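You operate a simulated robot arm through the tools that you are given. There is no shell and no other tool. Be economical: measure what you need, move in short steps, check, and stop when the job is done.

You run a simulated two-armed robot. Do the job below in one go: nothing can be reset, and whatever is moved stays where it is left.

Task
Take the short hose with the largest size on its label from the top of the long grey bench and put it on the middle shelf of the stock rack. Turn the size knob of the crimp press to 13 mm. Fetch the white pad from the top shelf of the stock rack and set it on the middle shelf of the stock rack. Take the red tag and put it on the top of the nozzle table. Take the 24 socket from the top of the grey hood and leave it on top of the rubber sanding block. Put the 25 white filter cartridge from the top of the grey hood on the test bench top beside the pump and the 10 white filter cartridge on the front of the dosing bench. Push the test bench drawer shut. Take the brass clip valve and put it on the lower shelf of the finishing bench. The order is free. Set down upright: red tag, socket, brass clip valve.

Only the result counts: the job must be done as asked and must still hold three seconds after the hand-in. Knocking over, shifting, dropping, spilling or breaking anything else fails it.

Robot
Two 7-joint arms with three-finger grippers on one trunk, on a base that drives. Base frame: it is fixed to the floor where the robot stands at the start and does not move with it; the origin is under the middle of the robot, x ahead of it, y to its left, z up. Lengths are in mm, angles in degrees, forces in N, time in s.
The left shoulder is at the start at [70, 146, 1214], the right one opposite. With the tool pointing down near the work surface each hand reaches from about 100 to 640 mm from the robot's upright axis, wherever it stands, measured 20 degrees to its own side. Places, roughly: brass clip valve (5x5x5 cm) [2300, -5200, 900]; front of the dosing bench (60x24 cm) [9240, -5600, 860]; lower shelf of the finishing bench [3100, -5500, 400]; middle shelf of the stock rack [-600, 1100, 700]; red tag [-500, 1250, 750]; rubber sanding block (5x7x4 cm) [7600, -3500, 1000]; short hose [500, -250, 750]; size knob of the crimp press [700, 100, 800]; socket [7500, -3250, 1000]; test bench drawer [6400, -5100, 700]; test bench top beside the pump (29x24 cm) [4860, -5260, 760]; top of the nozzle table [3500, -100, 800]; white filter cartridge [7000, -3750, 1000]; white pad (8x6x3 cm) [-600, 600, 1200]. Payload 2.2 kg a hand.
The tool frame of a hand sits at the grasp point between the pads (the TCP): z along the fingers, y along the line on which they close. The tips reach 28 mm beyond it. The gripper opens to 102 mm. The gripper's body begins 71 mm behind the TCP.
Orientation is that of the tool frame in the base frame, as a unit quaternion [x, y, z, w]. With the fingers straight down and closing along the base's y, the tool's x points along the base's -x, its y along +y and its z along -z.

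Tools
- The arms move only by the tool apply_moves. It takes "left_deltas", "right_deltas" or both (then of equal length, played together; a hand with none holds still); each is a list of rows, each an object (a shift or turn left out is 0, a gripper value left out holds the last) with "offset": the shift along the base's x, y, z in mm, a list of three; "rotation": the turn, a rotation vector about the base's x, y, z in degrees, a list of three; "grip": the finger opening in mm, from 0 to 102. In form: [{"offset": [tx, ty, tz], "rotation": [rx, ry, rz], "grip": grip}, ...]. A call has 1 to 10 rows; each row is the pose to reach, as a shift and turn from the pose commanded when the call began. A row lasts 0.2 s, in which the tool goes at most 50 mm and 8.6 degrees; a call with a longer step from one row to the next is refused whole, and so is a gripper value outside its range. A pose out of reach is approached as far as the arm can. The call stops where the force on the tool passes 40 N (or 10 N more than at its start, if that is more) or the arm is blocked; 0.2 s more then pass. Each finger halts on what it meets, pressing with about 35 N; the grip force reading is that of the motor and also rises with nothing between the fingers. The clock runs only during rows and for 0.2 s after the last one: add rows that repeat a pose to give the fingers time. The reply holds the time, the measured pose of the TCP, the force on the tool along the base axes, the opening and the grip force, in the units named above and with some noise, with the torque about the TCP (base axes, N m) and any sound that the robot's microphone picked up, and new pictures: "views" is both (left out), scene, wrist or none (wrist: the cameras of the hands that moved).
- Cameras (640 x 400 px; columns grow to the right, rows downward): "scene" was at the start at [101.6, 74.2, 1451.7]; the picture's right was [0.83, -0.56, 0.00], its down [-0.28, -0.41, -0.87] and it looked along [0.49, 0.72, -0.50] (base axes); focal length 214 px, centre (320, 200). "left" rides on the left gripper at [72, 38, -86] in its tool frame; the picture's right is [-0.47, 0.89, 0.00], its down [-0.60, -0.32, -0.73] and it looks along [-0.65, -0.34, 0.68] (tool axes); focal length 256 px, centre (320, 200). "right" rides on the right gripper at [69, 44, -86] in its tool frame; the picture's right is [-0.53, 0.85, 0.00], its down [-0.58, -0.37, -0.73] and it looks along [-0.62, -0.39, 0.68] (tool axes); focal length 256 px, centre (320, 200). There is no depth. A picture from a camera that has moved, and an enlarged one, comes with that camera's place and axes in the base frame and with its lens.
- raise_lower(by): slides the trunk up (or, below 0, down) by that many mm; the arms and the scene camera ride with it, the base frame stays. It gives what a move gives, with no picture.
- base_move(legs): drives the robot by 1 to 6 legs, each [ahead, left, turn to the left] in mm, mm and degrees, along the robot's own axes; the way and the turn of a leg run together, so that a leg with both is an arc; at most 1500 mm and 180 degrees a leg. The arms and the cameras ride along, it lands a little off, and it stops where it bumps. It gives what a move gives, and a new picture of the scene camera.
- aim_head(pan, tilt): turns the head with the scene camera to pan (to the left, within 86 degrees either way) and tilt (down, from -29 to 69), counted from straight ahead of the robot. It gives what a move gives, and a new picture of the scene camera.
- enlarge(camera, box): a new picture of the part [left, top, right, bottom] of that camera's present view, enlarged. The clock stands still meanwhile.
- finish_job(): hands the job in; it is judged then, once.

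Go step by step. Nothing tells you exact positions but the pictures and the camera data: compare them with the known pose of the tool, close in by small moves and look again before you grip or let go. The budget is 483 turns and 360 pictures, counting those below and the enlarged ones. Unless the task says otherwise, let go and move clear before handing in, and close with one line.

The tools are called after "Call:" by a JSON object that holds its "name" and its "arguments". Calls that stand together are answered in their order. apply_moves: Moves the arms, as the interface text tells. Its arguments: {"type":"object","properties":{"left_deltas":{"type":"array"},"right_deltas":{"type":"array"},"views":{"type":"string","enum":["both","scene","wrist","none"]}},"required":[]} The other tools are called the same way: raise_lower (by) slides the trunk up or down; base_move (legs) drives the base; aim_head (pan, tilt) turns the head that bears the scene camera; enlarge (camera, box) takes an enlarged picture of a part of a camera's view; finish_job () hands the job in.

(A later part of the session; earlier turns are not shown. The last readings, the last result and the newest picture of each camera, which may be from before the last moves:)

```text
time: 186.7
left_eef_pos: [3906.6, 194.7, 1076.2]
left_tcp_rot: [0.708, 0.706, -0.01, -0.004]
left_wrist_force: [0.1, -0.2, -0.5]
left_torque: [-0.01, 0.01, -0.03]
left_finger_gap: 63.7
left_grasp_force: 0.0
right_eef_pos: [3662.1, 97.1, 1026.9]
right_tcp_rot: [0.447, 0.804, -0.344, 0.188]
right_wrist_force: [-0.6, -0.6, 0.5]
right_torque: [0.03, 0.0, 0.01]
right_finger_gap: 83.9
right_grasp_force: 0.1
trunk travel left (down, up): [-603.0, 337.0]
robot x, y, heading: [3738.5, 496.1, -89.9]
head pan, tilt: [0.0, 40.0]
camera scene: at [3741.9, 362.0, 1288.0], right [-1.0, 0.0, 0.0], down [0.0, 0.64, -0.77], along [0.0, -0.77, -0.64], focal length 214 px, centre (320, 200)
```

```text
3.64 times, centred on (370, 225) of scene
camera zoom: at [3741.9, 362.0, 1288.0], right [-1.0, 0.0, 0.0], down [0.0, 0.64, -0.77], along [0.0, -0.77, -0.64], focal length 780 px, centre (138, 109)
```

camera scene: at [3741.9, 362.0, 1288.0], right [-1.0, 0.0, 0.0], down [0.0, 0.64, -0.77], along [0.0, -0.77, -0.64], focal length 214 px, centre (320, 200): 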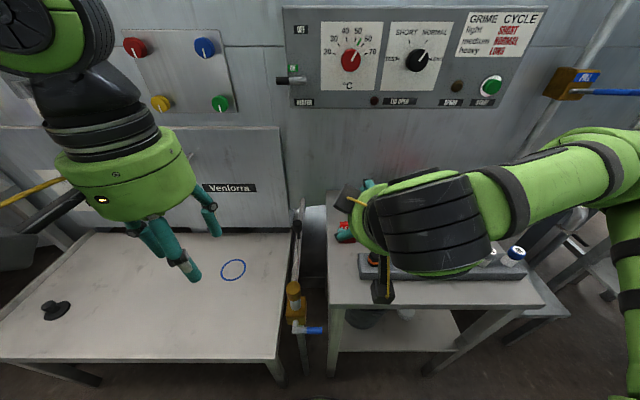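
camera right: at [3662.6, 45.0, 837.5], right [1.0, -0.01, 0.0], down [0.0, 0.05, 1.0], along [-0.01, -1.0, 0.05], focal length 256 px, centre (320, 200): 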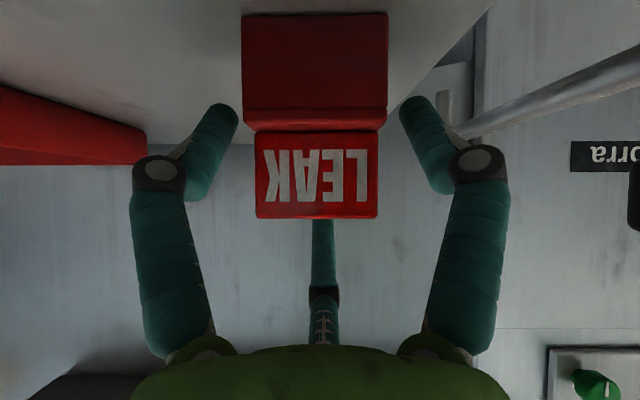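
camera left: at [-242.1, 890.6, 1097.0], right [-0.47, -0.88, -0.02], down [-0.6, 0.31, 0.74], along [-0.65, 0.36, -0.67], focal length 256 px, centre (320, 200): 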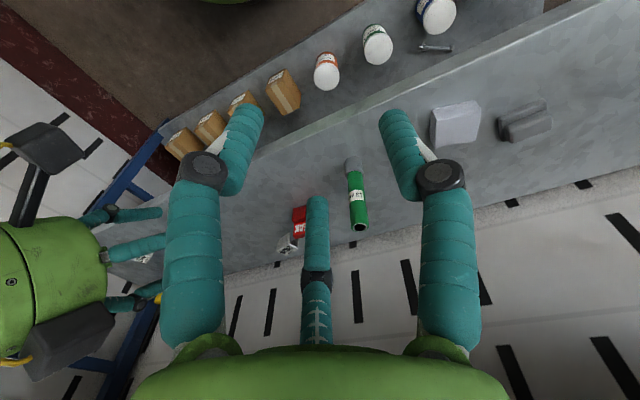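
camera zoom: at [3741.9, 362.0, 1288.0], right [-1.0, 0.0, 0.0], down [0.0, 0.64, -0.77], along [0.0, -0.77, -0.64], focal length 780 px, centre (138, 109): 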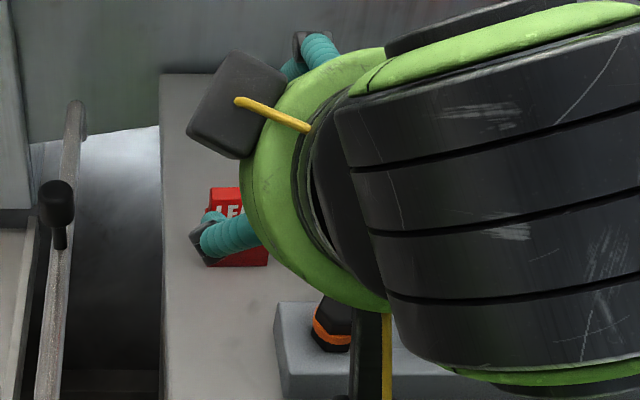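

Call:
{"name": "base_move", "arguments": {"legs": [[-500, 0, 0]]}}

Call:
{"name": "apply_moves", "arguments": {"right_deltas": [{"offset": [0, 20, 20], "rotation": [-7, 0, 0]}, {"offset": [0, 40, 40], "rotation": [-14, 0, 0]}, {"offset": [0, 60, 60], "rotation": [-21, 0, 0]}, {"offset": [0, 80, 80], "rotation": [-28, 0, 0]}, {"offset": [0, 100, 100], "rotation": [-36, 0, 0]}, {"offset": [0, 110, 120], "rotation": [-44, 0, 0]}], "views": "none"}}

Call:
{"name": "enlarge", "arguments": {"camera": "scene", "box": [240, 100, 480, 250]}}

```text
time: 189.6
left_eef_pos: [3905.9, 693.8, 1077.9]
left_tcp_rot: [0.71, 0.705, -0.009, -0.005]
left_wrist_force: [-0.9, -0.1, 0.8]
left_torque: [0.0, 0.01, -0.01]
left_finger_gap: 64.4
left_grasp_force: 0.0
right_eef_pos: [3660.3, 598.1, 1024.5]
right_tcp_rot: [0.449, 0.803, -0.343, 0.188]
right_wrist_force: [0.4, -0.3, 0.4]
right_torque: [-0.03, 0.01, 0.0]
right_finger_gap: 83.8
right_grasp_force: 0.0
trunk travel left (down, up): [-603.0, 337.0]
robot x, y, heading: [3741.1, 995.0, -90.3]
head pan, tilt: [0.0, 40.0]
camera scene: at [3740.9, 861.1, 1287.9], right [-1.0, 0.0, 0.0], down [0.0, 0.64, -0.77], along [0.0, -0.77, -0.64], focal length 214 px, centre (320, 200)
```

scene: 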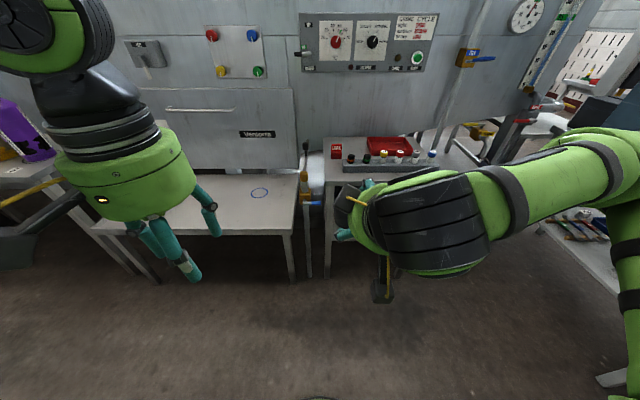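

```text
time: 191.2
left_eef_pos: [3906.9, 692.3, 1078.2]
left_tcp_rot: [0.71, 0.705, -0.009, -0.005]
left_wrist_force: [0.5, 1.1, -0.5]
left_torque: [-0.04, 0.04, 0.0]
left_finger_gap: 64.0
left_grasp_force: 0.2
right_eef_pos: [3685.5, 676.3, 1190.1]
right_tcp_rot: [-0.42, -0.591, 0.608, -0.323]
right_wrist_force: [0.2, 0.2, 0.2]
right_torque: [0.0, 0.0, -0.02]
right_finger_gap: 84.0
right_grasp_force: 0.0
right hand out of reach, approached as far as the arm can: row 1, 2, 3, 4, 5, 6
trunk travel left (down, up): [-603.0, 337.0]
robot x, y, heading: [3740.0, 995.5, -90.1]
head pan, tilt: [0.0, 40.0]
stopped in row 6 (right hand): the arm was blocked; the commanded pose is now the measured one
```

```text
2.67 times, centred on (360, 175) of scene
camera zoom: at [3739.5, 860.8, 1288.9], right [-1.0, 0.02, 0.0], down [0.01, 0.63, -0.77], along [-0.02, -0.77, -0.63], focal length 572 px, centre (213, 267)
```

zoom: 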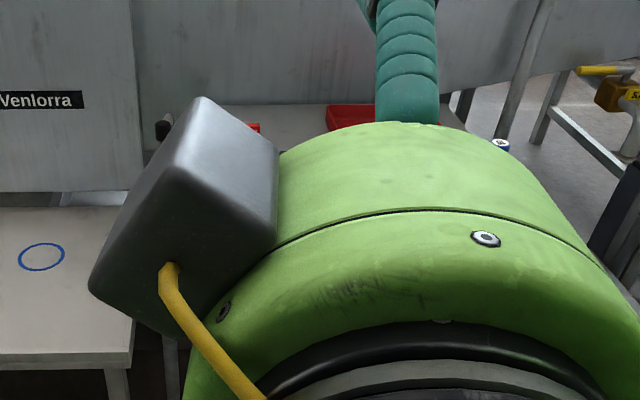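

Call:
{"name": "apply_moves", "arguments": {"right_deltas": [{"offset": [0, -20, -10], "rotation": [8.5, 0, 0]}, {"offset": [0, -40, -20], "rotation": [17, 0, 0]}, {"offset": [-5, -60, -20], "rotation": [25.5, 0, 0]}, {"offset": [-10, -70, -20], "rotation": [34, 0, 0]}, {"offset": [-20, -70, -20], "rotation": [42.5, 0, 0]}, {"offset": [-30, -60, -20], "rotation": [51, 0, 0]}, {"offset": [-50, -50, -10], "rotation": [59.5, 0, 0]}, {"offset": [-70, -40, 0], "rotation": [68, 0, 0]}, {"offset": [-90, -30, 0], "rotation": [76.5, 0, 0]}, {"offset": [-110, -20, 0], "rotation": [85, 0, 0]}], "views": "both"}}

```text
time: 193.4
left_eef_pos: [3903.9, 693.2, 1078.2]
left_tcp_rot: [0.709, 0.705, -0.008, -0.004]
left_wrist_force: [0.0, 0.5, -0.2]
left_torque: [-0.03, -0.05, -0.01]
left_finger_gap: 63.9
left_grasp_force: 0.0
right_eef_pos: [3575.1, 659.0, 1191.9]
right_tcp_rot: [0.529, 0.846, -0.048, -0.043]
right_wrist_force: [1.0, -0.2, -0.2]
right_torque: [-0.01, 0.0, -0.02]
right_finger_gap: 84.2
right_grasp_force: 0.0
trunk travel left (down, up): [-603.0, 337.0]
robot x, y, heading: [3740.9, 997.8, -90.0]
head pan, tilt: [0.0, 40.0]
camera scene: at [3740.1, 861.9, 1288.0], right [-1.0, 0.0, 0.0], down [0.0, 0.64, -0.77], along [0.0, -0.77, -0.64], focal length 214 px, centre (320, 200)
camera right: at [3593.8, 741.4, 1273.5], right [0.99, -0.11, -0.12], down [0.02, -0.65, 0.76], along [-0.16, -0.75, -0.64], focal length 256 px, centre (320, 200)
```

scene: 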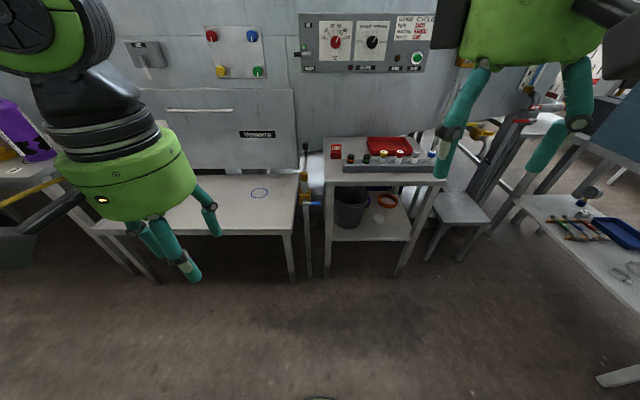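
right: 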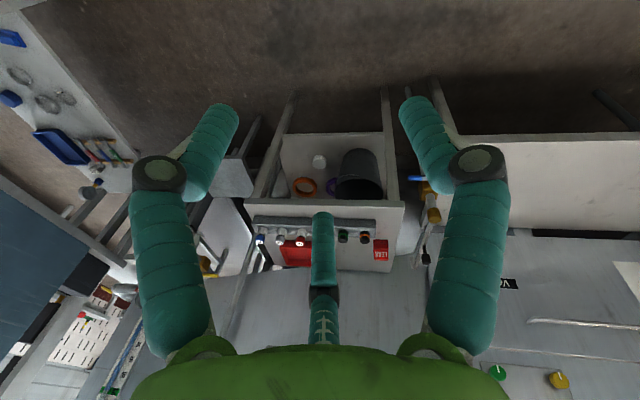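

Call:
{"name": "raise_lower", "arguments": {"by": 120}}

Call:
{"name": "base_move", "arguments": {"legs": [[0, 0, 90], [700, -320, 0], [900, 0, 0]]}}

Call:
{"name": "aim_head", "arguments": {"pan": -20, "tilt": 12}}

```text
time: 194.9
left_eef_pos: [3904.9, 694.2, 1197.3]
left_tcp_rot: [0.709, 0.705, -0.009, -0.005]
left_wrist_force: [-0.1, 0.0, -0.3]
left_torque: [0.02, 0.0, 0.02]
left_finger_gap: 64.0
left_grasp_force: 0.3
right_eef_pos: [3576.2, 658.0, 1311.6]
right_tcp_rot: [0.529, 0.846, -0.05, -0.043]
right_wrist_force: [-0.2, -0.2, -0.1]
right_torque: [-0.04, 0.0, 0.02]
right_finger_gap: 84.2
right_grasp_force: 0.1
trunk travel left (down, up): [-723.0, 217.0]
robot x, y, heading: [3738.6, 1000.3, -90.2]
head pan, tilt: [0.0, 40.0]
```

```text
time: 207.2
left_eef_pos: [5640.9, 861.4, 1198.1]
left_tcp_rot: [-0.004, 1.0, -0.01, 0.002]
left_wrist_force: [0.5, 0.3, -0.1]
left_torque: [0.0, -0.02, 0.01]
left_finger_gap: 64.3
left_grasp_force: 0.0
right_eef_pos: [5681.0, 532.1, 1311.6]
right_tcp_rot: [-0.231, 0.971, -0.066, 0.005]
right_wrist_force: [-0.2, 0.2, 0.2]
right_torque: [-0.01, -0.01, 0.02]
right_finger_gap: 83.9
right_grasp_force: 0.0
trunk travel left (down, up): [-723.0, 217.0]
robot x, y, heading: [5338.0, 691.8, 0.5]
head pan, tilt: [0.0, 40.0]
camera scene: at [5475.9, 691.5, 1408.0], right [0.01, -1.0, 0.0], down [-0.64, -0.01, -0.77], along [0.77, 0.01, -0.64], focal length 214 px, centre (320, 200)
```

scene: 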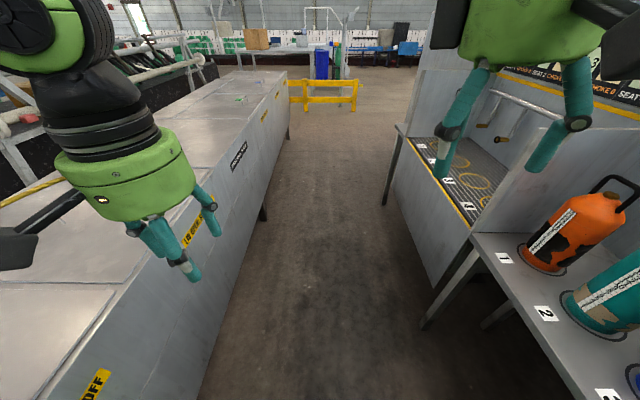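

```text
time: 208.1
left_eef_pos: [5641.7, 860.8, 1197.5]
left_tcp_rot: [-0.005, 1.0, -0.01, 0.002]
left_wrist_force: [0.2, 1.0, 0.3]
left_torque: [0.02, 0.0, 0.01]
left_finger_gap: 64.1
left_grasp_force: 0.0
right_eef_pos: [5682.1, 531.1, 1313.0]
right_tcp_rot: [-0.231, 0.971, -0.066, 0.005]
right_wrist_force: [-0.1, 1.0, 0.2]
right_torque: [0.0, 0.02, -0.02]
right_finger_gap: 84.2
right_grasp_force: 0.1
trunk travel left (down, up): [-723.0, 217.0]
robot x, y, heading: [5340.7, 689.9, 0.8]
head pan, tilt: [-20.0, 12.0]
camera scene: at [5479.8, 659.8, 1452.3], right [-0.33, -0.94, 0.0], down [-0.2, 0.07, -0.98], along [0.92, -0.32, -0.21], focal length 214 px, centre (320, 200)
```

scene: 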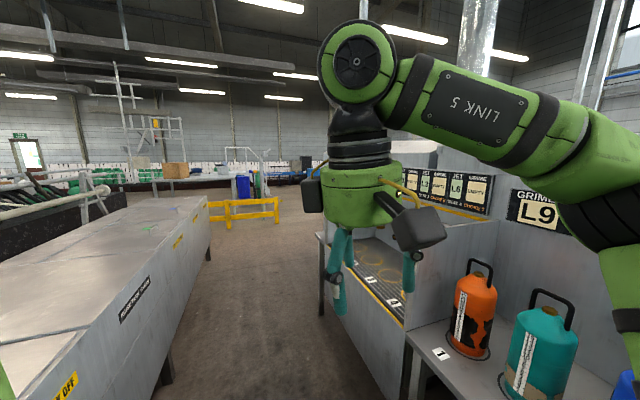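

Call:
{"name": "base_move", "arguments": {"legs": [[1400, -50, 0], [1400, 0, 0]]}}

Call:
{"name": "aim_head", "arguments": {"pan": -75, "tilt": 12}}

```text
time: 221.7
left_eef_pos: [8441.5, 833.5, 1197.7]
left_tcp_rot: [-0.002, 1.0, -0.009, 0.003]
left_wrist_force: [-0.5, -0.5, -0.1]
left_torque: [0.0, 0.0, 0.02]
left_finger_gap: 63.8
left_grasp_force: 0.1
right_eef_pos: [8481.0, 505.4, 1312.5]
right_tcp_rot: [-0.228, 0.971, -0.066, 0.006]
right_wrist_force: [-0.2, -0.4, 0.1]
right_torque: [-0.03, -0.01, -0.01]
right_finger_gap: 83.9
right_grasp_force: 0.0
trunk travel left (down, up): [-723.0, 217.0]
robot x, y, heading: [8138.2, 664.4, 0.7]
head pan, tilt: [-20.0, 12.0]
camera scene: at [8278.5, 633.9, 1452.4], right [-0.33, -0.94, 0.0], down [-0.2, 0.07, -0.98], along [0.92, -0.33, -0.21], focal length 214 px, centre (320, 200)
```

scene: 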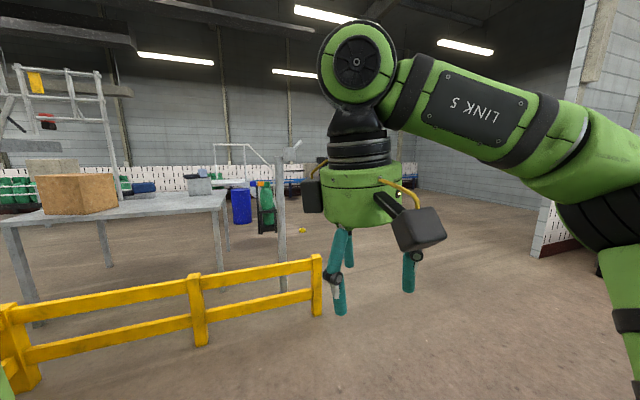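

```text
time: 222.9
left_eef_pos: [8441.5, 833.4, 1197.8]
left_tcp_rot: [-0.002, 1.0, -0.009, 0.002]
left_wrist_force: [-0.5, -0.4, 0.8]
left_torque: [-0.04, 0.01, -0.01]
left_finger_gap: 63.9
left_grasp_force: 0.0
right_eef_pos: [8482.4, 503.7, 1311.3]
right_tcp_rot: [-0.229, 0.971, -0.066, 0.005]
right_wrist_force: [-0.3, 0.9, -0.7]
right_torque: [-0.02, -0.02, 0.0]
right_finger_gap: 83.9
right_grasp_force: 0.1
trunk travel left (down, up): [-723.0, 217.0]
robot x, y, heading: [8140.0, 665.0, 0.4]
head pan, tilt: [-75.0, 12.0]
camera scene: at [8216.2, 575.2, 1452.4], right [-0.96, -0.27, 0.0], down [-0.06, 0.2, -0.98], along [0.26, -0.94, -0.21], focal length 214 px, centre (320, 200)
```

scene: 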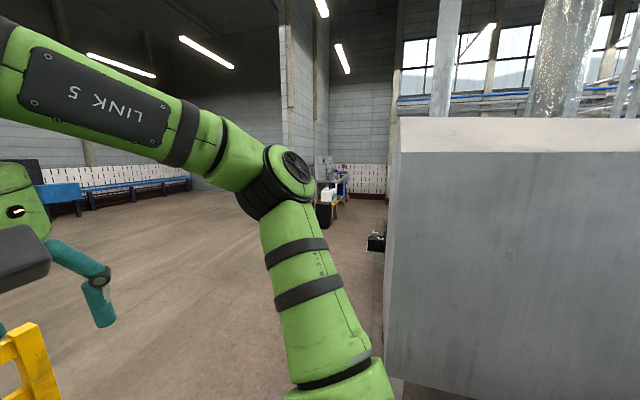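

Call:
{"name": "base_move", "arguments": {"legs": [[750, 0, 0], [0, 0, -90], [1500, 0, 0], [1000, 0, 0]]}}

Call:
{"name": "aim_head", "arguments": {"pan": 15, "tilt": 12}}

```text
time: 242.6
left_eef_pos: [9088.5, -2140.8, 1198.7]
left_tcp_rot: [0.703, 0.711, -0.008, -0.005]
left_wrist_force: [0.0, 0.4, -0.6]
left_torque: [-0.02, -0.01, 0.01]
left_finger_gap: 63.9
left_grasp_force: 0.1
right_eef_pos: [8759.0, -2181.5, 1312.9]
right_tcp_rot: [0.523, 0.85, -0.05, -0.042]
right_wrist_force: [0.3, 0.5, 1.0]
right_torque: [-0.04, 0.01, -0.01]
right_finger_gap: 84.1
right_grasp_force: 0.0
trunk travel left (down, up): [-723.0, 217.0]
robot x, y, heading: [8919.8, -1838.9, -89.1]
head pan, tilt: [-75.0, 12.0]
camera scene: at [8830.7, -1915.9, 1452.4], right [-0.27, 0.96, 0.0], down [0.2, 0.06, -0.98], along [-0.94, -0.27, -0.21], focal length 214 px, centre (320, 200)
```

scene: 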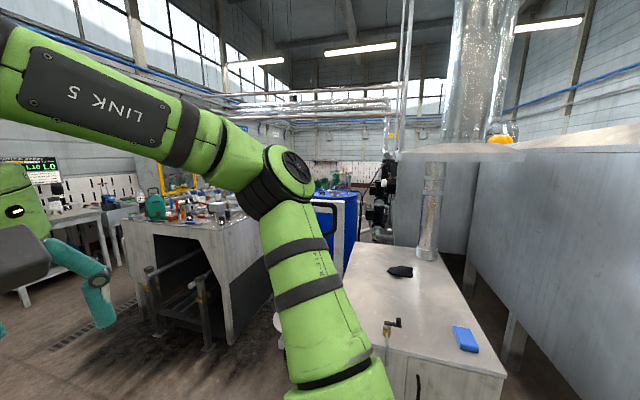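

```text
time: 244.3
left_eef_pos: [9088.5, -2141.9, 1197.6]
left_tcp_rot: [0.704, 0.711, -0.009, -0.005]
left_wrist_force: [-0.3, 0.1, 0.0]
left_torque: [0.0, 0.0, -0.03]
left_finger_gap: 63.7
left_grasp_force: 0.1
right_eef_pos: [8761.2, -2183.5, 1311.5]
right_tcp_rot: [0.522, 0.851, -0.051, -0.043]
right_wrist_force: [-0.5, 1.6, 0.5]
right_torque: [0.02, 0.04, -0.02]
right_finger_gap: 84.0
right_grasp_force: 0.1
trunk travel left (down, up): [-723.0, 217.0]
robot x, y, heading: [8920.4, -1841.3, -89.2]
head pan, tilt: [15.0, 12.0]
camera scene: at [8945.7, -1980.9, 1452.4], right [-0.96, -0.27, 0.0], down [-0.06, 0.2, -0.98], along [0.27, -0.94, -0.21], focal length 214 px, centre (320, 200)
```

scene: 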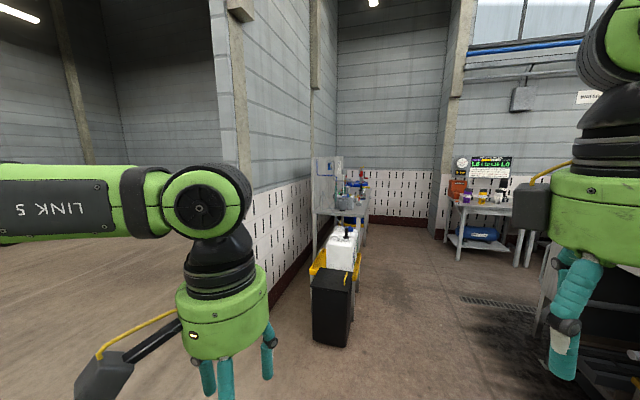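

Call:
{"name": "base_move", "arguments": {"legs": [[700, 0, 0], [700, -300, 0], [0, 0, -90]]}}

Call:
{"name": "aim_head", "arguments": {"pan": 0, "tilt": 25}}

```text
time: 255.7
left_eef_pos: [8345.2, -3431.1, 1197.2]
left_tcp_rot: [1.0, 0.012, -0.003, -0.009]
left_wrist_force: [1.0, 0.2, -0.3]
left_torque: [0.03, 0.0, 0.02]
left_finger_gap: 63.9
left_grasp_force: 0.1
right_eef_pos: [8298.8, -3102.4, 1311.6]
right_tcp_rot: [0.969, 0.238, -0.006, -0.066]
right_wrist_force: [0.0, -0.3, 0.0]
right_torque: [-0.01, 0.03, 0.04]
right_finger_gap: 83.6
right_grasp_force: 0.1
trunk travel left (down, up): [-723.0, 217.0]
robot x, y, heading: [8645.0, -3257.5, -178.3]
head pan, tilt: [15.0, 12.0]
camera scene: at [8504.6, -3284.6, 1452.4], right [-0.29, 0.96, 0.0], down [0.2, 0.06, -0.98], along [-0.94, -0.28, -0.21], focal length 214 px, centre (320, 200)
```

scene: 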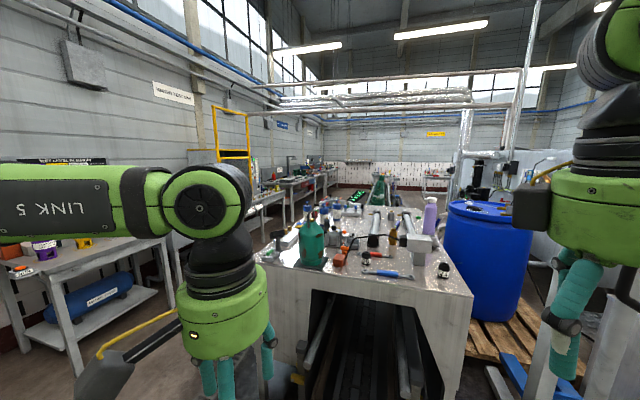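

```text
time: 256.5
left_eef_pos: [8345.6, -3430.0, 1198.4]
left_tcp_rot: [1.0, 0.012, -0.002, -0.01]
left_wrist_force: [0.2, -0.2, 0.3]
left_torque: [-0.01, 0.0, 0.0]
left_finger_gap: 64.0
left_grasp_force: 0.0
right_eef_pos: [8298.4, -3101.7, 1311.6]
right_tcp_rot: [0.969, 0.238, -0.005, -0.066]
right_wrist_force: [-0.3, 0.2, -0.5]
right_torque: [0.02, -0.03, 0.02]
right_finger_gap: 84.3
right_grasp_force: 0.1
trunk travel left (down, up): [-723.0, 217.0]
robot x, y, heading: [8644.6, -3255.1, -178.3]
head pan, tilt: [0.0, 25.0]
camera scene: at [8501.8, -3260.3, 1431.3], right [-0.03, 1.0, 0.0], down [0.42, 0.01, -0.91], along [-0.91, -0.03, -0.42], focal length 214 px, centre (320, 200)
```

scene: 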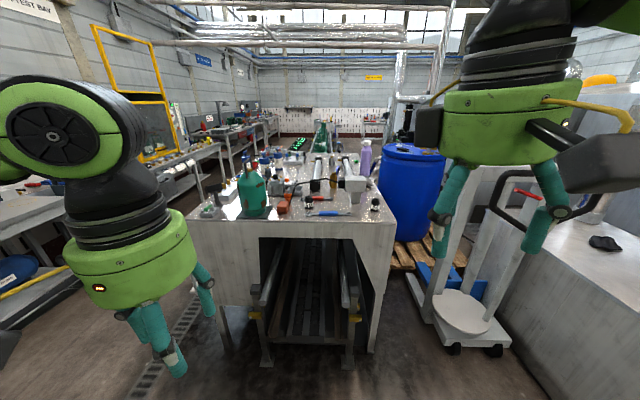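

Call:
{"name": "base_move", "arguments": {"legs": [[380, 0, -1.5]]}}

Call:
{"name": "aim_head", "arguments": {"pan": 0, "tilt": 32}}

Call:
{"name": "enlarge", "arguments": {"camera": "scene", "box": [180, 90, 440, 250]}}

```text
time: 258.9
left_eef_pos: [7960.6, -3426.2, 1198.0]
left_tcp_rot: [1.0, -0.002, -0.004, -0.01]
left_wrist_force: [0.7, 0.6, -0.1]
left_torque: [-0.01, -0.03, -0.01]
left_finger_gap: 64.0
left_grasp_force: 0.0
right_eef_pos: [7927.2, -3097.0, 1313.2]
right_tcp_rot: [0.972, 0.224, -0.005, -0.066]
right_wrist_force: [0.2, 0.6, -1.1]
right_torque: [0.02, 0.02, 0.01]
right_finger_gap: 83.9
right_grasp_force: 0.1
trunk travel left (down, up): [-723.0, 217.0]
robot x, y, heading: [8264.2, -3260.0, 179.8]
head pan, tilt: [0.0, 25.0]
camera scene: at [8125.0, -3261.3, 1431.5], right [0.0, 1.0, 0.0], down [0.42, 0.0, -0.91], along [-0.91, 0.0, -0.42], focal length 214 px, centre (320, 200)
```

scene: 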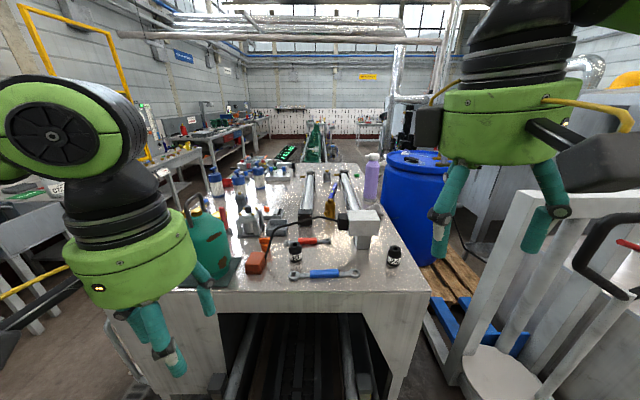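

```text
time: 259.6
left_eef_pos: [7959.4, -3427.3, 1197.6]
left_tcp_rot: [1.0, -0.003, -0.003, -0.01]
left_wrist_force: [-0.1, -0.1, -0.3]
left_torque: [-0.03, 0.02, 0.0]
left_finger_gap: 63.9
left_grasp_force: 0.0
right_eef_pos: [7924.1, -3096.5, 1312.3]
right_tcp_rot: [0.972, 0.225, -0.004, -0.066]
right_wrist_force: [-0.1, 0.3, -0.1]
right_torque: [0.01, -0.02, 0.01]
right_finger_gap: 83.8
right_grasp_force: 0.0
trunk travel left (down, up): [-723.0, 217.0]
robot x, y, heading: [8264.6, -3261.3, 179.9]
head pan, tilt: [0.0, 32.0]
camera scene: at [8125.6, -3261.3, 1420.1], right [0.0, 1.0, 0.0], down [0.53, 0.0, -0.85], along [-0.85, 0.0, -0.53], focal length 214 px, centre (320, 200)
```

scene: 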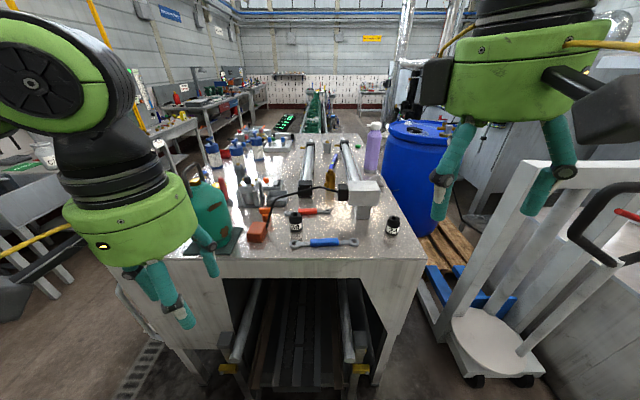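

```text
2.46 times, centred on (310, 170) of scene
camera zoom: at [8125.6, -3261.3, 1420.1], right [0.0, 1.0, 0.0], down [0.53, 0.0, -0.85], along [-0.85, 0.0, -0.53], focal length 528 px, centre (345, 274)
```

zoom: 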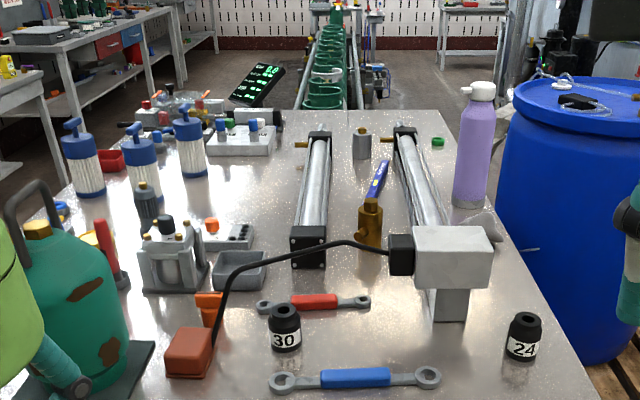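

Call:
{"name": "apply_moves", "arguments": {"left_deltas": [{"offset": [20, 20, 40], "rotation": [0, 0, 7]}, {"offset": [40, 40, 80], "rotation": [0, 0, 14]}, {"offset": [60, 60, 110], "rotation": [0, 0, 21]}, {"offset": [60, 60, 110], "rotation": [0, 0, 28]}], "views": "none"}}

Call:
{"name": "base_move", "arguments": {"legs": [[150, 0, 0]]}}

Call:
{"name": "aim_head", "arguments": {"pan": 0, "tilt": 40}}

Call:
{"name": "enlarge", "arguments": {"camera": "scene", "box": [180, 90, 440, 250]}}

```text
time: 260.6
left_eef_pos: [8020.0, -3365.8, 1307.7]
left_tcp_rot: [0.971, 0.241, -0.005, -0.009]
left_wrist_force: [0.6, -0.9, 0.0]
left_torque: [0.03, 0.0, -0.01]
left_finger_gap: 63.9
left_grasp_force: 0.0
right_eef_pos: [7924.9, -3098.2, 1311.8]
right_tcp_rot: [0.972, 0.225, -0.005, -0.067]
right_wrist_force: [0.2, 0.0, 0.3]
right_torque: [0.0, -0.03, 0.0]
right_finger_gap: 83.9
right_grasp_force: 0.0
trunk travel left (down, up): [-723.0, 217.0]
robot x, y, heading: [8264.4, -3262.6, 179.9]
head pan, tilt: [0.0, 32.0]
```

```text
time: 261.9
left_eef_pos: [7874.2, -3364.8, 1308.1]
left_tcp_rot: [0.971, 0.238, -0.007, -0.009]
left_wrist_force: [1.0, 0.5, -0.4]
left_torque: [-0.01, 0.05, 0.0]
left_finger_gap: 64.0
left_grasp_force: 0.2
right_eef_pos: [7779.4, -3096.4, 1313.4]
right_tcp_rot: [0.972, 0.224, -0.007, -0.067]
right_wrist_force: [0.7, 1.0, 0.8]
right_torque: [0.02, 0.03, 0.07]
right_finger_gap: 84.2
right_grasp_force: 0.2
trunk travel left (down, up): [-723.0, 217.0]
robot x, y, heading: [8115.9, -3261.0, 179.7]
head pan, tilt: [0.0, 32.0]
camera scene: at [7980.7, -3261.0, 1420.6], right [0.0, 1.0, 0.0], down [0.53, 0.0, -0.85], along [-0.85, 0.0, -0.53], focal length 214 px, centre (320, 200)
```

scene: 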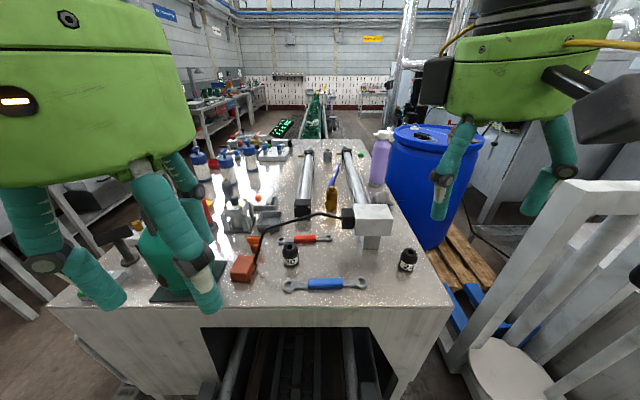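

```text
time: 262.6
left_eef_pos: [7871.2, -3365.1, 1307.1]
left_tcp_rot: [0.971, 0.238, -0.005, -0.008]
left_wrist_force: [0.1, 0.6, -0.2]
left_torque: [-0.04, -0.01, -0.03]
left_finger_gap: 63.7
left_grasp_force: 0.1
right_eef_pos: [7777.2, -3096.4, 1312.1]
right_tcp_rot: [0.972, 0.225, -0.005, -0.065]
right_wrist_force: [0.4, -0.8, 0.1]
right_torque: [0.03, -0.01, 0.0]
right_finger_gap: 84.2
right_grasp_force: 0.0
trunk travel left (down, up): [-723.0, 217.0]
robot x, y, heading: [8114.1, -3259.4, 179.9]
head pan, tilt: [0.0, 40.0]
camera scene: at [7981.5, -3261.0, 1408.0], right [0.0, 1.0, 0.0], down [0.64, 0.0, -0.77], along [-0.77, 0.0, -0.64], focal length 214 px, centre (320, 200)
```

scene: 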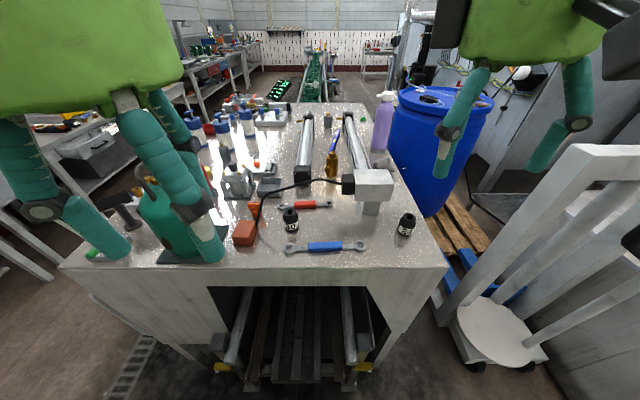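

```text
2.46 times, centred on (310, 170) of scene
camera zoom: at [7981.5, -3261.0, 1408.0], right [0.0, 1.0, 0.0], down [0.64, 0.0, -0.77], along [-0.77, 0.0, -0.64], focal length 528 px, centre (345, 274)
```

zoom: 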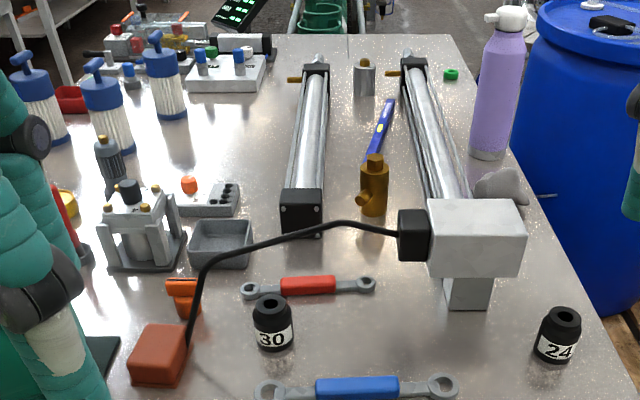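

Call:
{"name": "apply_moves", "arguments": {"right_deltas": [{"offset": [-40, 15, -20], "rotation": [-3.7, -0.9, 3]}, {"offset": [-80, 30, -40], "rotation": [-7.4, -1.7, 3]}, {"offset": [-120, 45, -65], "rotation": [-7.4, -1.7, 6]}, {"offset": [-155, 60, -95], "rotation": [-7.4, -1.7, 6]}, {"offset": [-175, 67, -135], "rotation": [-7.4, -1.7, 6]}], "views": "wrist"}}

```text
time: 263.8
left_eef_pos: [7869.6, -3364.9, 1307.3]
left_tcp_rot: [0.971, 0.238, -0.005, -0.008]
left_wrist_force: [-1.0, 0.5, 0.9]
left_torque: [-0.01, -0.02, 0.0]
left_finger_gap: 63.9
left_grasp_force: 0.1
right_eef_pos: [7599.7, -3028.3, 1175.2]
right_tcp_rot: [0.961, 0.275, -0.009, 0.001]
right_wrist_force: [-0.6, -0.2, 0.1]
right_torque: [-0.07, 0.0, -0.01]
right_finger_gap: 84.1
right_grasp_force: 0.1
trunk travel left (down, up): [-723.0, 217.0]
robot x, y, heading: [8112.7, -3261.2, 179.8]
head pan, tilt: [0.0, 40.0]
camera right: at [7681.5, -3029.2, 1260.6], right [-0.01, -1.0, 0.01], down [-0.67, 0.01, 0.74], along [-0.74, 0.0, -0.67], focal length 256 px, centre (320, 200)
```

right: 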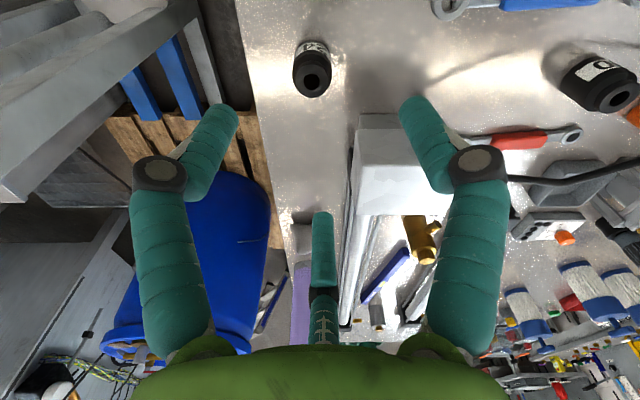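

Call:
{"name": "apply_moves", "arguments": {"right_deltas": [{"offset": [-8, 8, -40]}, {"offset": [-10, 9, -80]}, {"offset": [-10, 9, -110]}], "views": "wrist"}}

```text
time: 264.6
left_eef_pos: [7870.8, -3365.3, 1307.5]
left_tcp_rot: [0.971, 0.238, -0.004, -0.009]
left_wrist_force: [-0.4, -0.7, 0.1]
left_torque: [0.0, 0.03, -0.02]
left_finger_gap: 64.0
left_grasp_force: 0.1
right_eef_pos: [7589.4, -3021.3, 1068.7]
right_tcp_rot: [0.962, 0.274, -0.009, 0.001]
right_wrist_force: [-0.2, 0.2, -0.4]
right_torque: [-0.03, -0.03, 0.0]
right_finger_gap: 84.1
right_grasp_force: 0.0
trunk travel left (down, up): [-723.0, 217.0]
robot x, y, heading: [8118.2, -3258.6, 179.8]
head pan, tilt: [0.0, 40.0]
camera right: at [7673.0, -3021.4, 1152.6], right [-0.01, -1.0, 0.01], down [-0.67, 0.01, 0.74], along [-0.74, 0.0, -0.67], focal length 256 px, centre (320, 200)
```

right: 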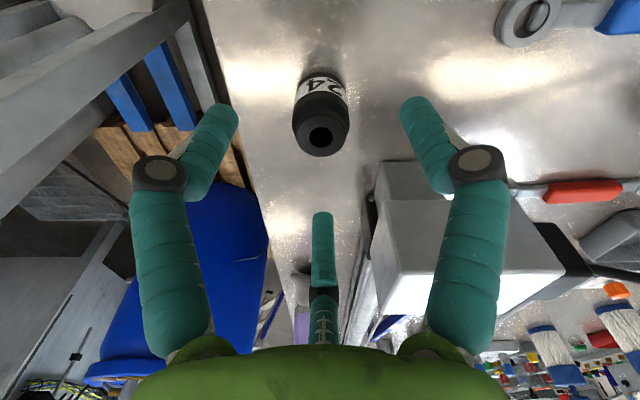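

Call:
{"name": "apply_moves", "arguments": {"right_deltas": [{"offset": [0, 1, -15]}, {"offset": [0, 1, -30]}, {"offset": [0, 1, -45]}], "views": "wrist"}}

```text
time: 265.4
left_eef_pos: [7871.8, -3365.6, 1307.2]
left_tcp_rot: [0.971, 0.238, -0.005, -0.009]
left_wrist_force: [0.7, -0.4, 0.8]
left_torque: [-0.03, 0.02, 0.0]
left_finger_gap: 64.1
left_grasp_force: 0.2
right_eef_pos: [7592.1, -3019.7, 1021.5]
right_tcp_rot: [0.962, 0.274, -0.009, 0.001]
right_wrist_force: [0.5, 0.4, 0.1]
right_torque: [0.0, 0.01, 0.02]
right_finger_gap: 83.8
right_grasp_force: 0.1
trunk travel left (down, up): [-723.0, 217.0]
robot x, y, heading: [8117.6, -3261.3, 179.9]
head pan, tilt: [0.0, 40.0]
camera right: at [7673.3, -3020.6, 1106.9], right [-0.01, -1.0, 0.01], down [-0.67, 0.01, 0.74], along [-0.74, 0.0, -0.67], focal length 256 px, centre (320, 200)
```

right: 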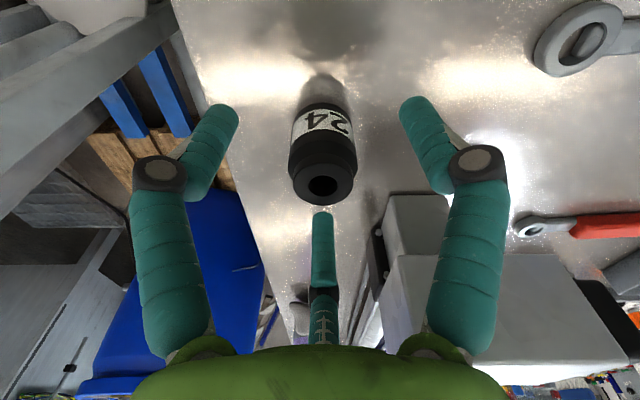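

Call:
{"name": "apply_moves", "arguments": {"right_deltas": [{"offset": [2, 2, -10]}, {"offset": [2, 2, -20]}, {"offset": [2, 2, -24]}], "views": "wrist"}}

```text
time: 266.2
left_eef_pos: [7871.9, -3365.7, 1307.8]
left_tcp_rot: [0.971, 0.238, -0.004, -0.008]
left_wrist_force: [-0.3, 0.0, 0.3]
left_torque: [-0.03, 0.02, -0.02]
left_finger_gap: 64.1
left_grasp_force: 0.0
right_eef_pos: [7593.8, -3018.2, 997.6]
right_tcp_rot: [0.961, 0.276, -0.008, 0.0]
right_wrist_force: [-0.5, 0.6, -0.9]
right_torque: [0.0, 0.02, 0.03]
right_finger_gap: 84.0
right_grasp_force: 0.1
trunk travel left (down, up): [-723.0, 217.0]
robot x, y, heading: [8115.2, -3259.2, 179.8]
head pan, tilt: [0.0, 40.0]
camera right: at [7675.7, -3019.0, 1082.8], right [-0.01, -1.0, 0.01], down [-0.67, 0.01, 0.74], along [-0.74, 0.0, -0.67], focal length 256 px, centre (320, 200)
```

right: 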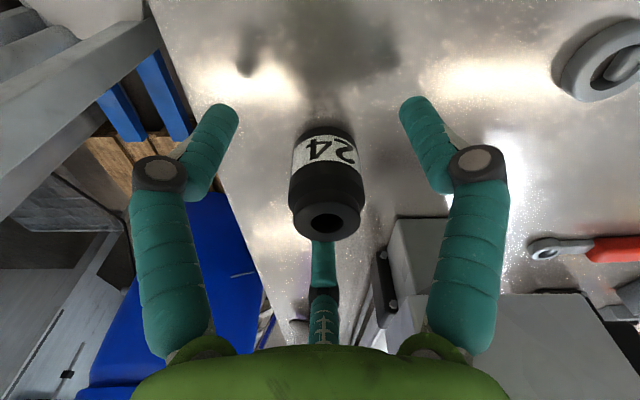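

Call:
{"name": "apply_moves", "arguments": {"right_deltas": [{"offset": [-2, -1, 3], "grip": 70}, {"offset": [-2, -1, 3], "grip": 55}, {"offset": [-2, -1, 3], "grip": 40}, {"offset": [-2, -1, 3], "grip": 30}, {"offset": [-2, -1, 3], "grip": 30}], "views": "wrist"}}

```text
time: 267.4
left_eef_pos: [7871.3, -3365.4, 1307.5]
left_tcp_rot: [0.971, 0.239, -0.005, -0.007]
left_wrist_force: [0.7, 0.2, -0.2]
left_torque: [-0.01, -0.01, 0.0]
left_finger_gap: 63.8
left_grasp_force: 0.1
right_eef_pos: [7591.9, -3018.7, 1001.0]
right_tcp_rot: [0.961, 0.276, -0.009, 0.0]
right_wrist_force: [0.0, -1.7, 1.6]
right_torque: [-0.01, -0.04, -0.01]
right_finger_gap: 35.3
right_grasp_force: 34.4
trunk travel left (down, up): [-723.0, 217.0]
robot x, y, heading: [8111.5, -3259.0, 180.1]
head pan, tilt: [0.0, 40.0]
camera right: at [7673.9, -3020.2, 1086.3], right [-0.01, -1.0, 0.01], down [-0.67, 0.01, 0.74], along [-0.74, 0.0, -0.67], focal length 256 px, centre (320, 200)
```

right: 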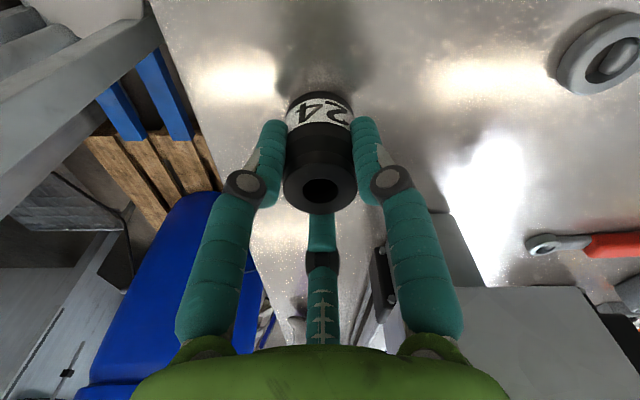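

Call:
{"name": "apply_moves", "arguments": {"right_deltas": [{"offset": [0, 0, 10]}, {"offset": [0, 0, 30]}, {"offset": [0, 0, 60]}, {"offset": [0, 0, 100]}, {"offset": [0, 0, 140]}], "views": "wrist"}}

```text
time: 268.6
left_eef_pos: [7873.2, -3366.5, 1307.6]
left_tcp_rot: [0.971, 0.238, -0.006, -0.01]
left_wrist_force: [-0.5, -0.1, 0.0]
left_torque: [0.02, 0.0, 0.03]
left_finger_gap: 63.9
left_grasp_force: 0.0
right_eef_pos: [7590.2, -3019.4, 1142.2]
right_tcp_rot: [0.961, 0.275, -0.009, 0.0]
right_wrist_force: [0.0, -0.2, -1.8]
right_torque: [-0.02, 0.02, -0.01]
right_finger_gap: 35.2
right_grasp_force: 34.9
trunk travel left (down, up): [-723.0, 217.0]
robot x, y, heading: [8115.3, -3257.6, 179.7]
head pan, tilt: [0.0, 40.0]
camera right: at [7672.8, -3021.0, 1226.6], right [-0.01, -1.0, 0.0], down [-0.67, 0.01, 0.74], along [-0.74, 0.0, -0.67], focal length 256 px, centre (320, 200)
```

right: 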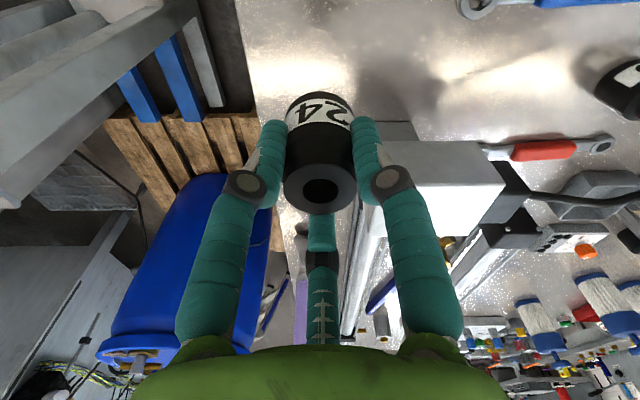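

Call:
{"name": "apply_moves", "arguments": {"right_deltas": [{"offset": [10, 0, 40]}, {"offset": [40, 0, 70]}], "views": "none"}}

Call:
{"name": "base_move", "arguments": {"legs": [[0, 230, 0]]}}

Call:
{"name": "apply_moves", "arguments": {"right_deltas": [{"offset": [10, -40, 0]}, {"offset": [20, -85, 0]}, {"offset": [20, -130, -10]}], "views": "both"}}

```text
time: 269.2
left_eef_pos: [7874.7, -3365.3, 1308.0]
left_tcp_rot: [0.971, 0.239, -0.007, -0.009]
left_wrist_force: [0.6, 0.3, 0.4]
left_torque: [0.01, 0.04, -0.01]
left_finger_gap: 63.9
left_grasp_force: 0.0
right_eef_pos: [7633.0, -3020.1, 1212.5]
right_tcp_rot: [0.961, 0.276, -0.009, 0.0]
right_wrist_force: [0.6, -0.2, -0.6]
right_torque: [-0.02, 0.04, -0.02]
right_finger_gap: 35.4
right_grasp_force: 35.1
trunk travel left (down, up): [-723.0, 217.0]
robot x, y, heading: [8119.1, -3258.3, 179.8]
head pan, tilt: [0.0, 40.0]
```

```text
time: 270.9
left_eef_pos: [7871.0, -3592.5, 1306.4]
left_tcp_rot: [0.971, 0.239, -0.006, -0.008]
left_wrist_force: [0.0, 0.4, 0.3]
left_torque: [-0.05, -0.01, 0.03]
left_finger_gap: 64.2
left_grasp_force: 0.1
right_eef_pos: [7629.0, -3247.0, 1210.1]
right_tcp_rot: [0.961, 0.275, -0.009, 0.001]
right_wrist_force: [0.3, 0.1, -1.1]
right_torque: [-0.05, 0.01, 0.0]
right_finger_gap: 35.3
right_grasp_force: 35.2
trunk travel left (down, up): [-723.0, 217.0]
robot x, y, heading: [8115.5, -3486.5, -179.8]
head pan, tilt: [0.0, 40.0]
camera scene: at [7981.3, -3487.4, 1407.9], right [0.0, 1.0, 0.0], down [0.64, 0.0, -0.77], along [-0.77, 0.0, -0.64], focal length 214 px, centre (320, 200)
```

scene: 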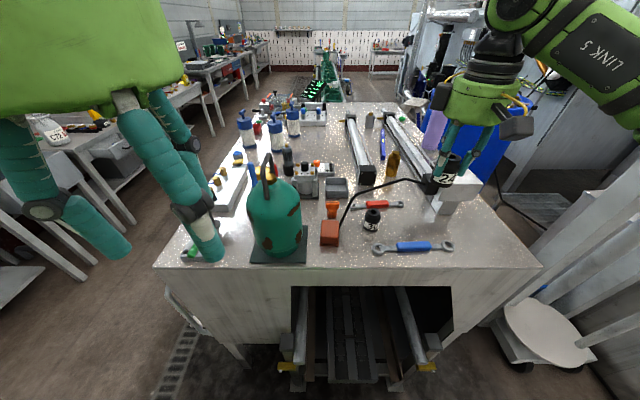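

```text
time: 271.7
left_eef_pos: [7871.0, -3596.8, 1307.5]
left_tcp_rot: [0.971, 0.238, -0.004, -0.009]
left_wrist_force: [0.0, 0.1, -0.9]
left_torque: [0.04, -0.05, 0.02]
left_finger_gap: 63.8
left_grasp_force: 0.0
right_eef_pos: [7649.6, -3382.0, 1200.2]
right_tcp_rot: [0.962, 0.275, -0.007, 0.0]
right_wrist_force: [0.2, -0.9, -1.3]
right_torque: [0.06, 0.0, 0.01]
right_finger_gap: 35.3
right_grasp_force: 34.9
trunk travel left (down, up): [-723.0, 217.0]
robot x, y, heading: [8113.7, -3489.9, -180.1]
head pan, tilt: [0.0, 40.0]
camera scene: at [7980.0, -3492.9, 1407.8], right [0.0, 1.0, 0.0], down [0.64, 0.0, -0.77], along [-0.77, 0.0, -0.64], focal length 214 px, centre (320, 200)
camera right: at [7730.4, -3382.7, 1285.2], right [-0.01, -1.0, 0.0], down [-0.67, 0.01, 0.74], along [-0.74, 0.0, -0.67], focal length 256 px, centre (320, 200)
```

scene: 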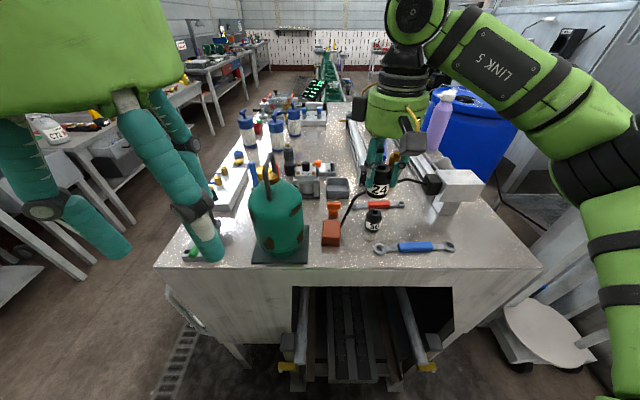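
right: 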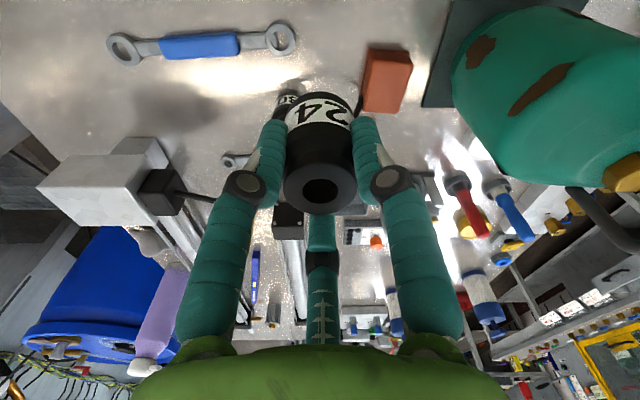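

Call:
{"name": "enlarge", "arguments": {"camera": "scene", "box": [290, 170, 410, 260]}}

Call:
{"name": "enlarge", "arguments": {"camera": "right", "box": [260, 20, 460, 150]}}

```text
4.44 times, centred on (350, 215) of scene
camera zoom: at [7980.0, -3492.9, 1407.8], right [0.0, 1.0, 0.0], down [0.64, 0.0, -0.77], along [-0.77, 0.0, -0.64], focal length 953 px, centre (187, 133)
```

zoom: 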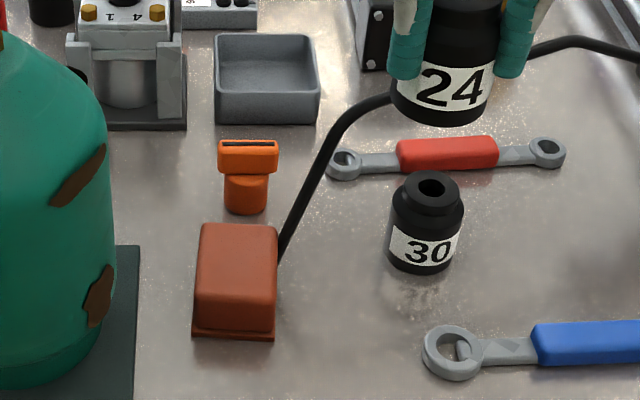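

```text
3.08 times, centred on (360, 85) of right
camera zoom: at [7730.4, -3382.7, 1285.2], right [-0.01, -1.0, 0.0], down [-0.67, 0.01, 0.74], along [-0.74, 0.0, -0.67], focal length 788 px, centre (197, 554)
```

zoom: 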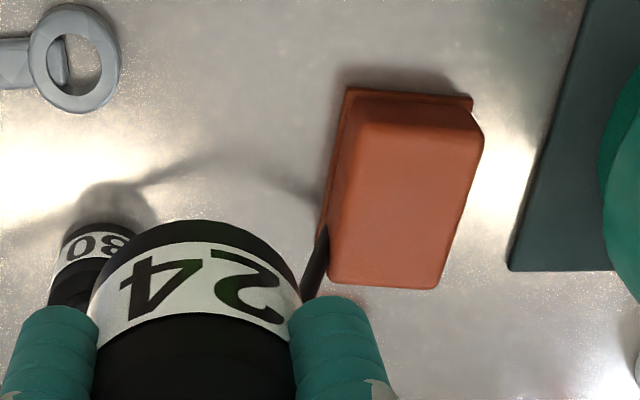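

Call:
{"name": "apply_moves", "arguments": {"right_deltas": [{"offset": [-20, -30, -25]}, {"offset": [-45, -60, -50]}, {"offset": [-63, -75, -75]}, {"offset": [-63, -75, -100]}], "views": "both"}}

Call:
{"name": "enlarge", "arguments": {"camera": "scene", "box": [270, 150, 410, 260]}}

```text
time: 272.7
left_eef_pos: [7870.9, -3593.4, 1306.9]
left_tcp_rot: [0.971, 0.24, -0.005, -0.007]
left_wrist_force: [-0.4, 0.2, 0.3]
left_torque: [-0.02, -0.01, 0.02]
left_finger_gap: 64.1
left_grasp_force: 0.1
right_eef_pos: [7585.8, -3452.7, 1100.8]
right_tcp_rot: [0.961, 0.276, -0.008, 0.001]
right_wrist_force: [0.7, 0.1, -1.7]
right_torque: [0.02, 0.0, -0.01]
right_finger_gap: 35.3
right_grasp_force: 35.1
trunk travel left (down, up): [-723.0, 217.0]
robot x, y, heading: [8113.3, -3490.3, -179.9]
head pan, tilt: [0.0, 40.0]
camera scene: at [7980.7, -3488.8, 1407.9], right [0.0, 1.0, 0.0], down [0.64, 0.0, -0.77], along [-0.77, 0.0, -0.64], focal length 214 px, centre (320, 200)
camera right: at [7667.9, -3453.6, 1185.5], right [0.0, -1.0, 0.01], down [-0.67, 0.01, 0.74], along [-0.74, 0.0, -0.67], focal length 256 px, centre (320, 200)
```

scene: 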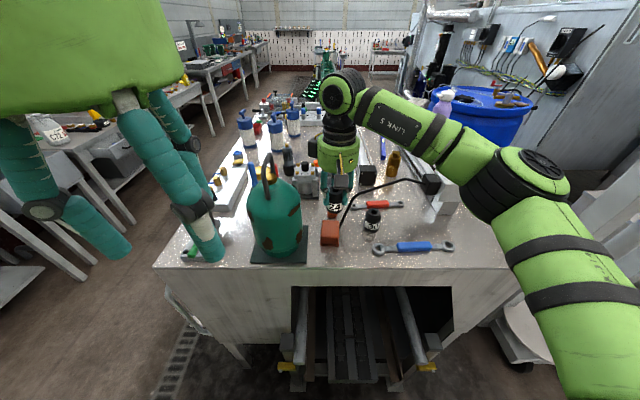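
right: 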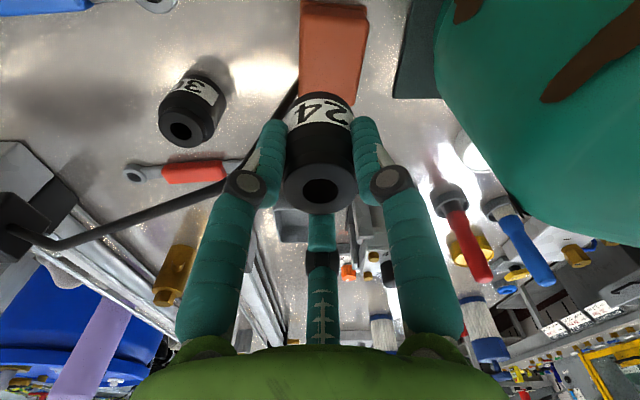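

```text
3.64 times, centred on (340, 205) of scene
camera zoom: at [7980.7, -3488.8, 1407.9], right [0.0, 1.0, 0.0], down [0.64, 0.0, -0.77], along [-0.77, 0.0, -0.64], focal length 780 px, centre (247, 182)
```

zoom: 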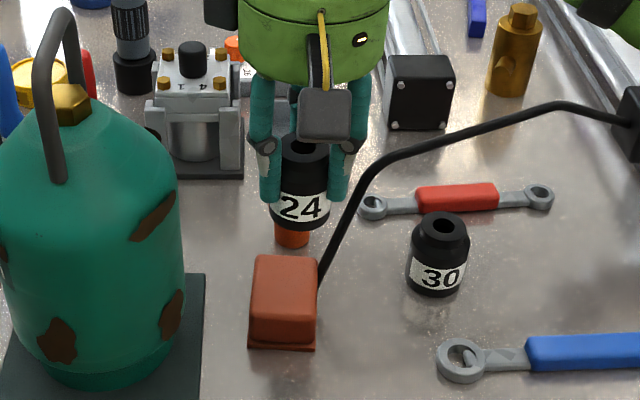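

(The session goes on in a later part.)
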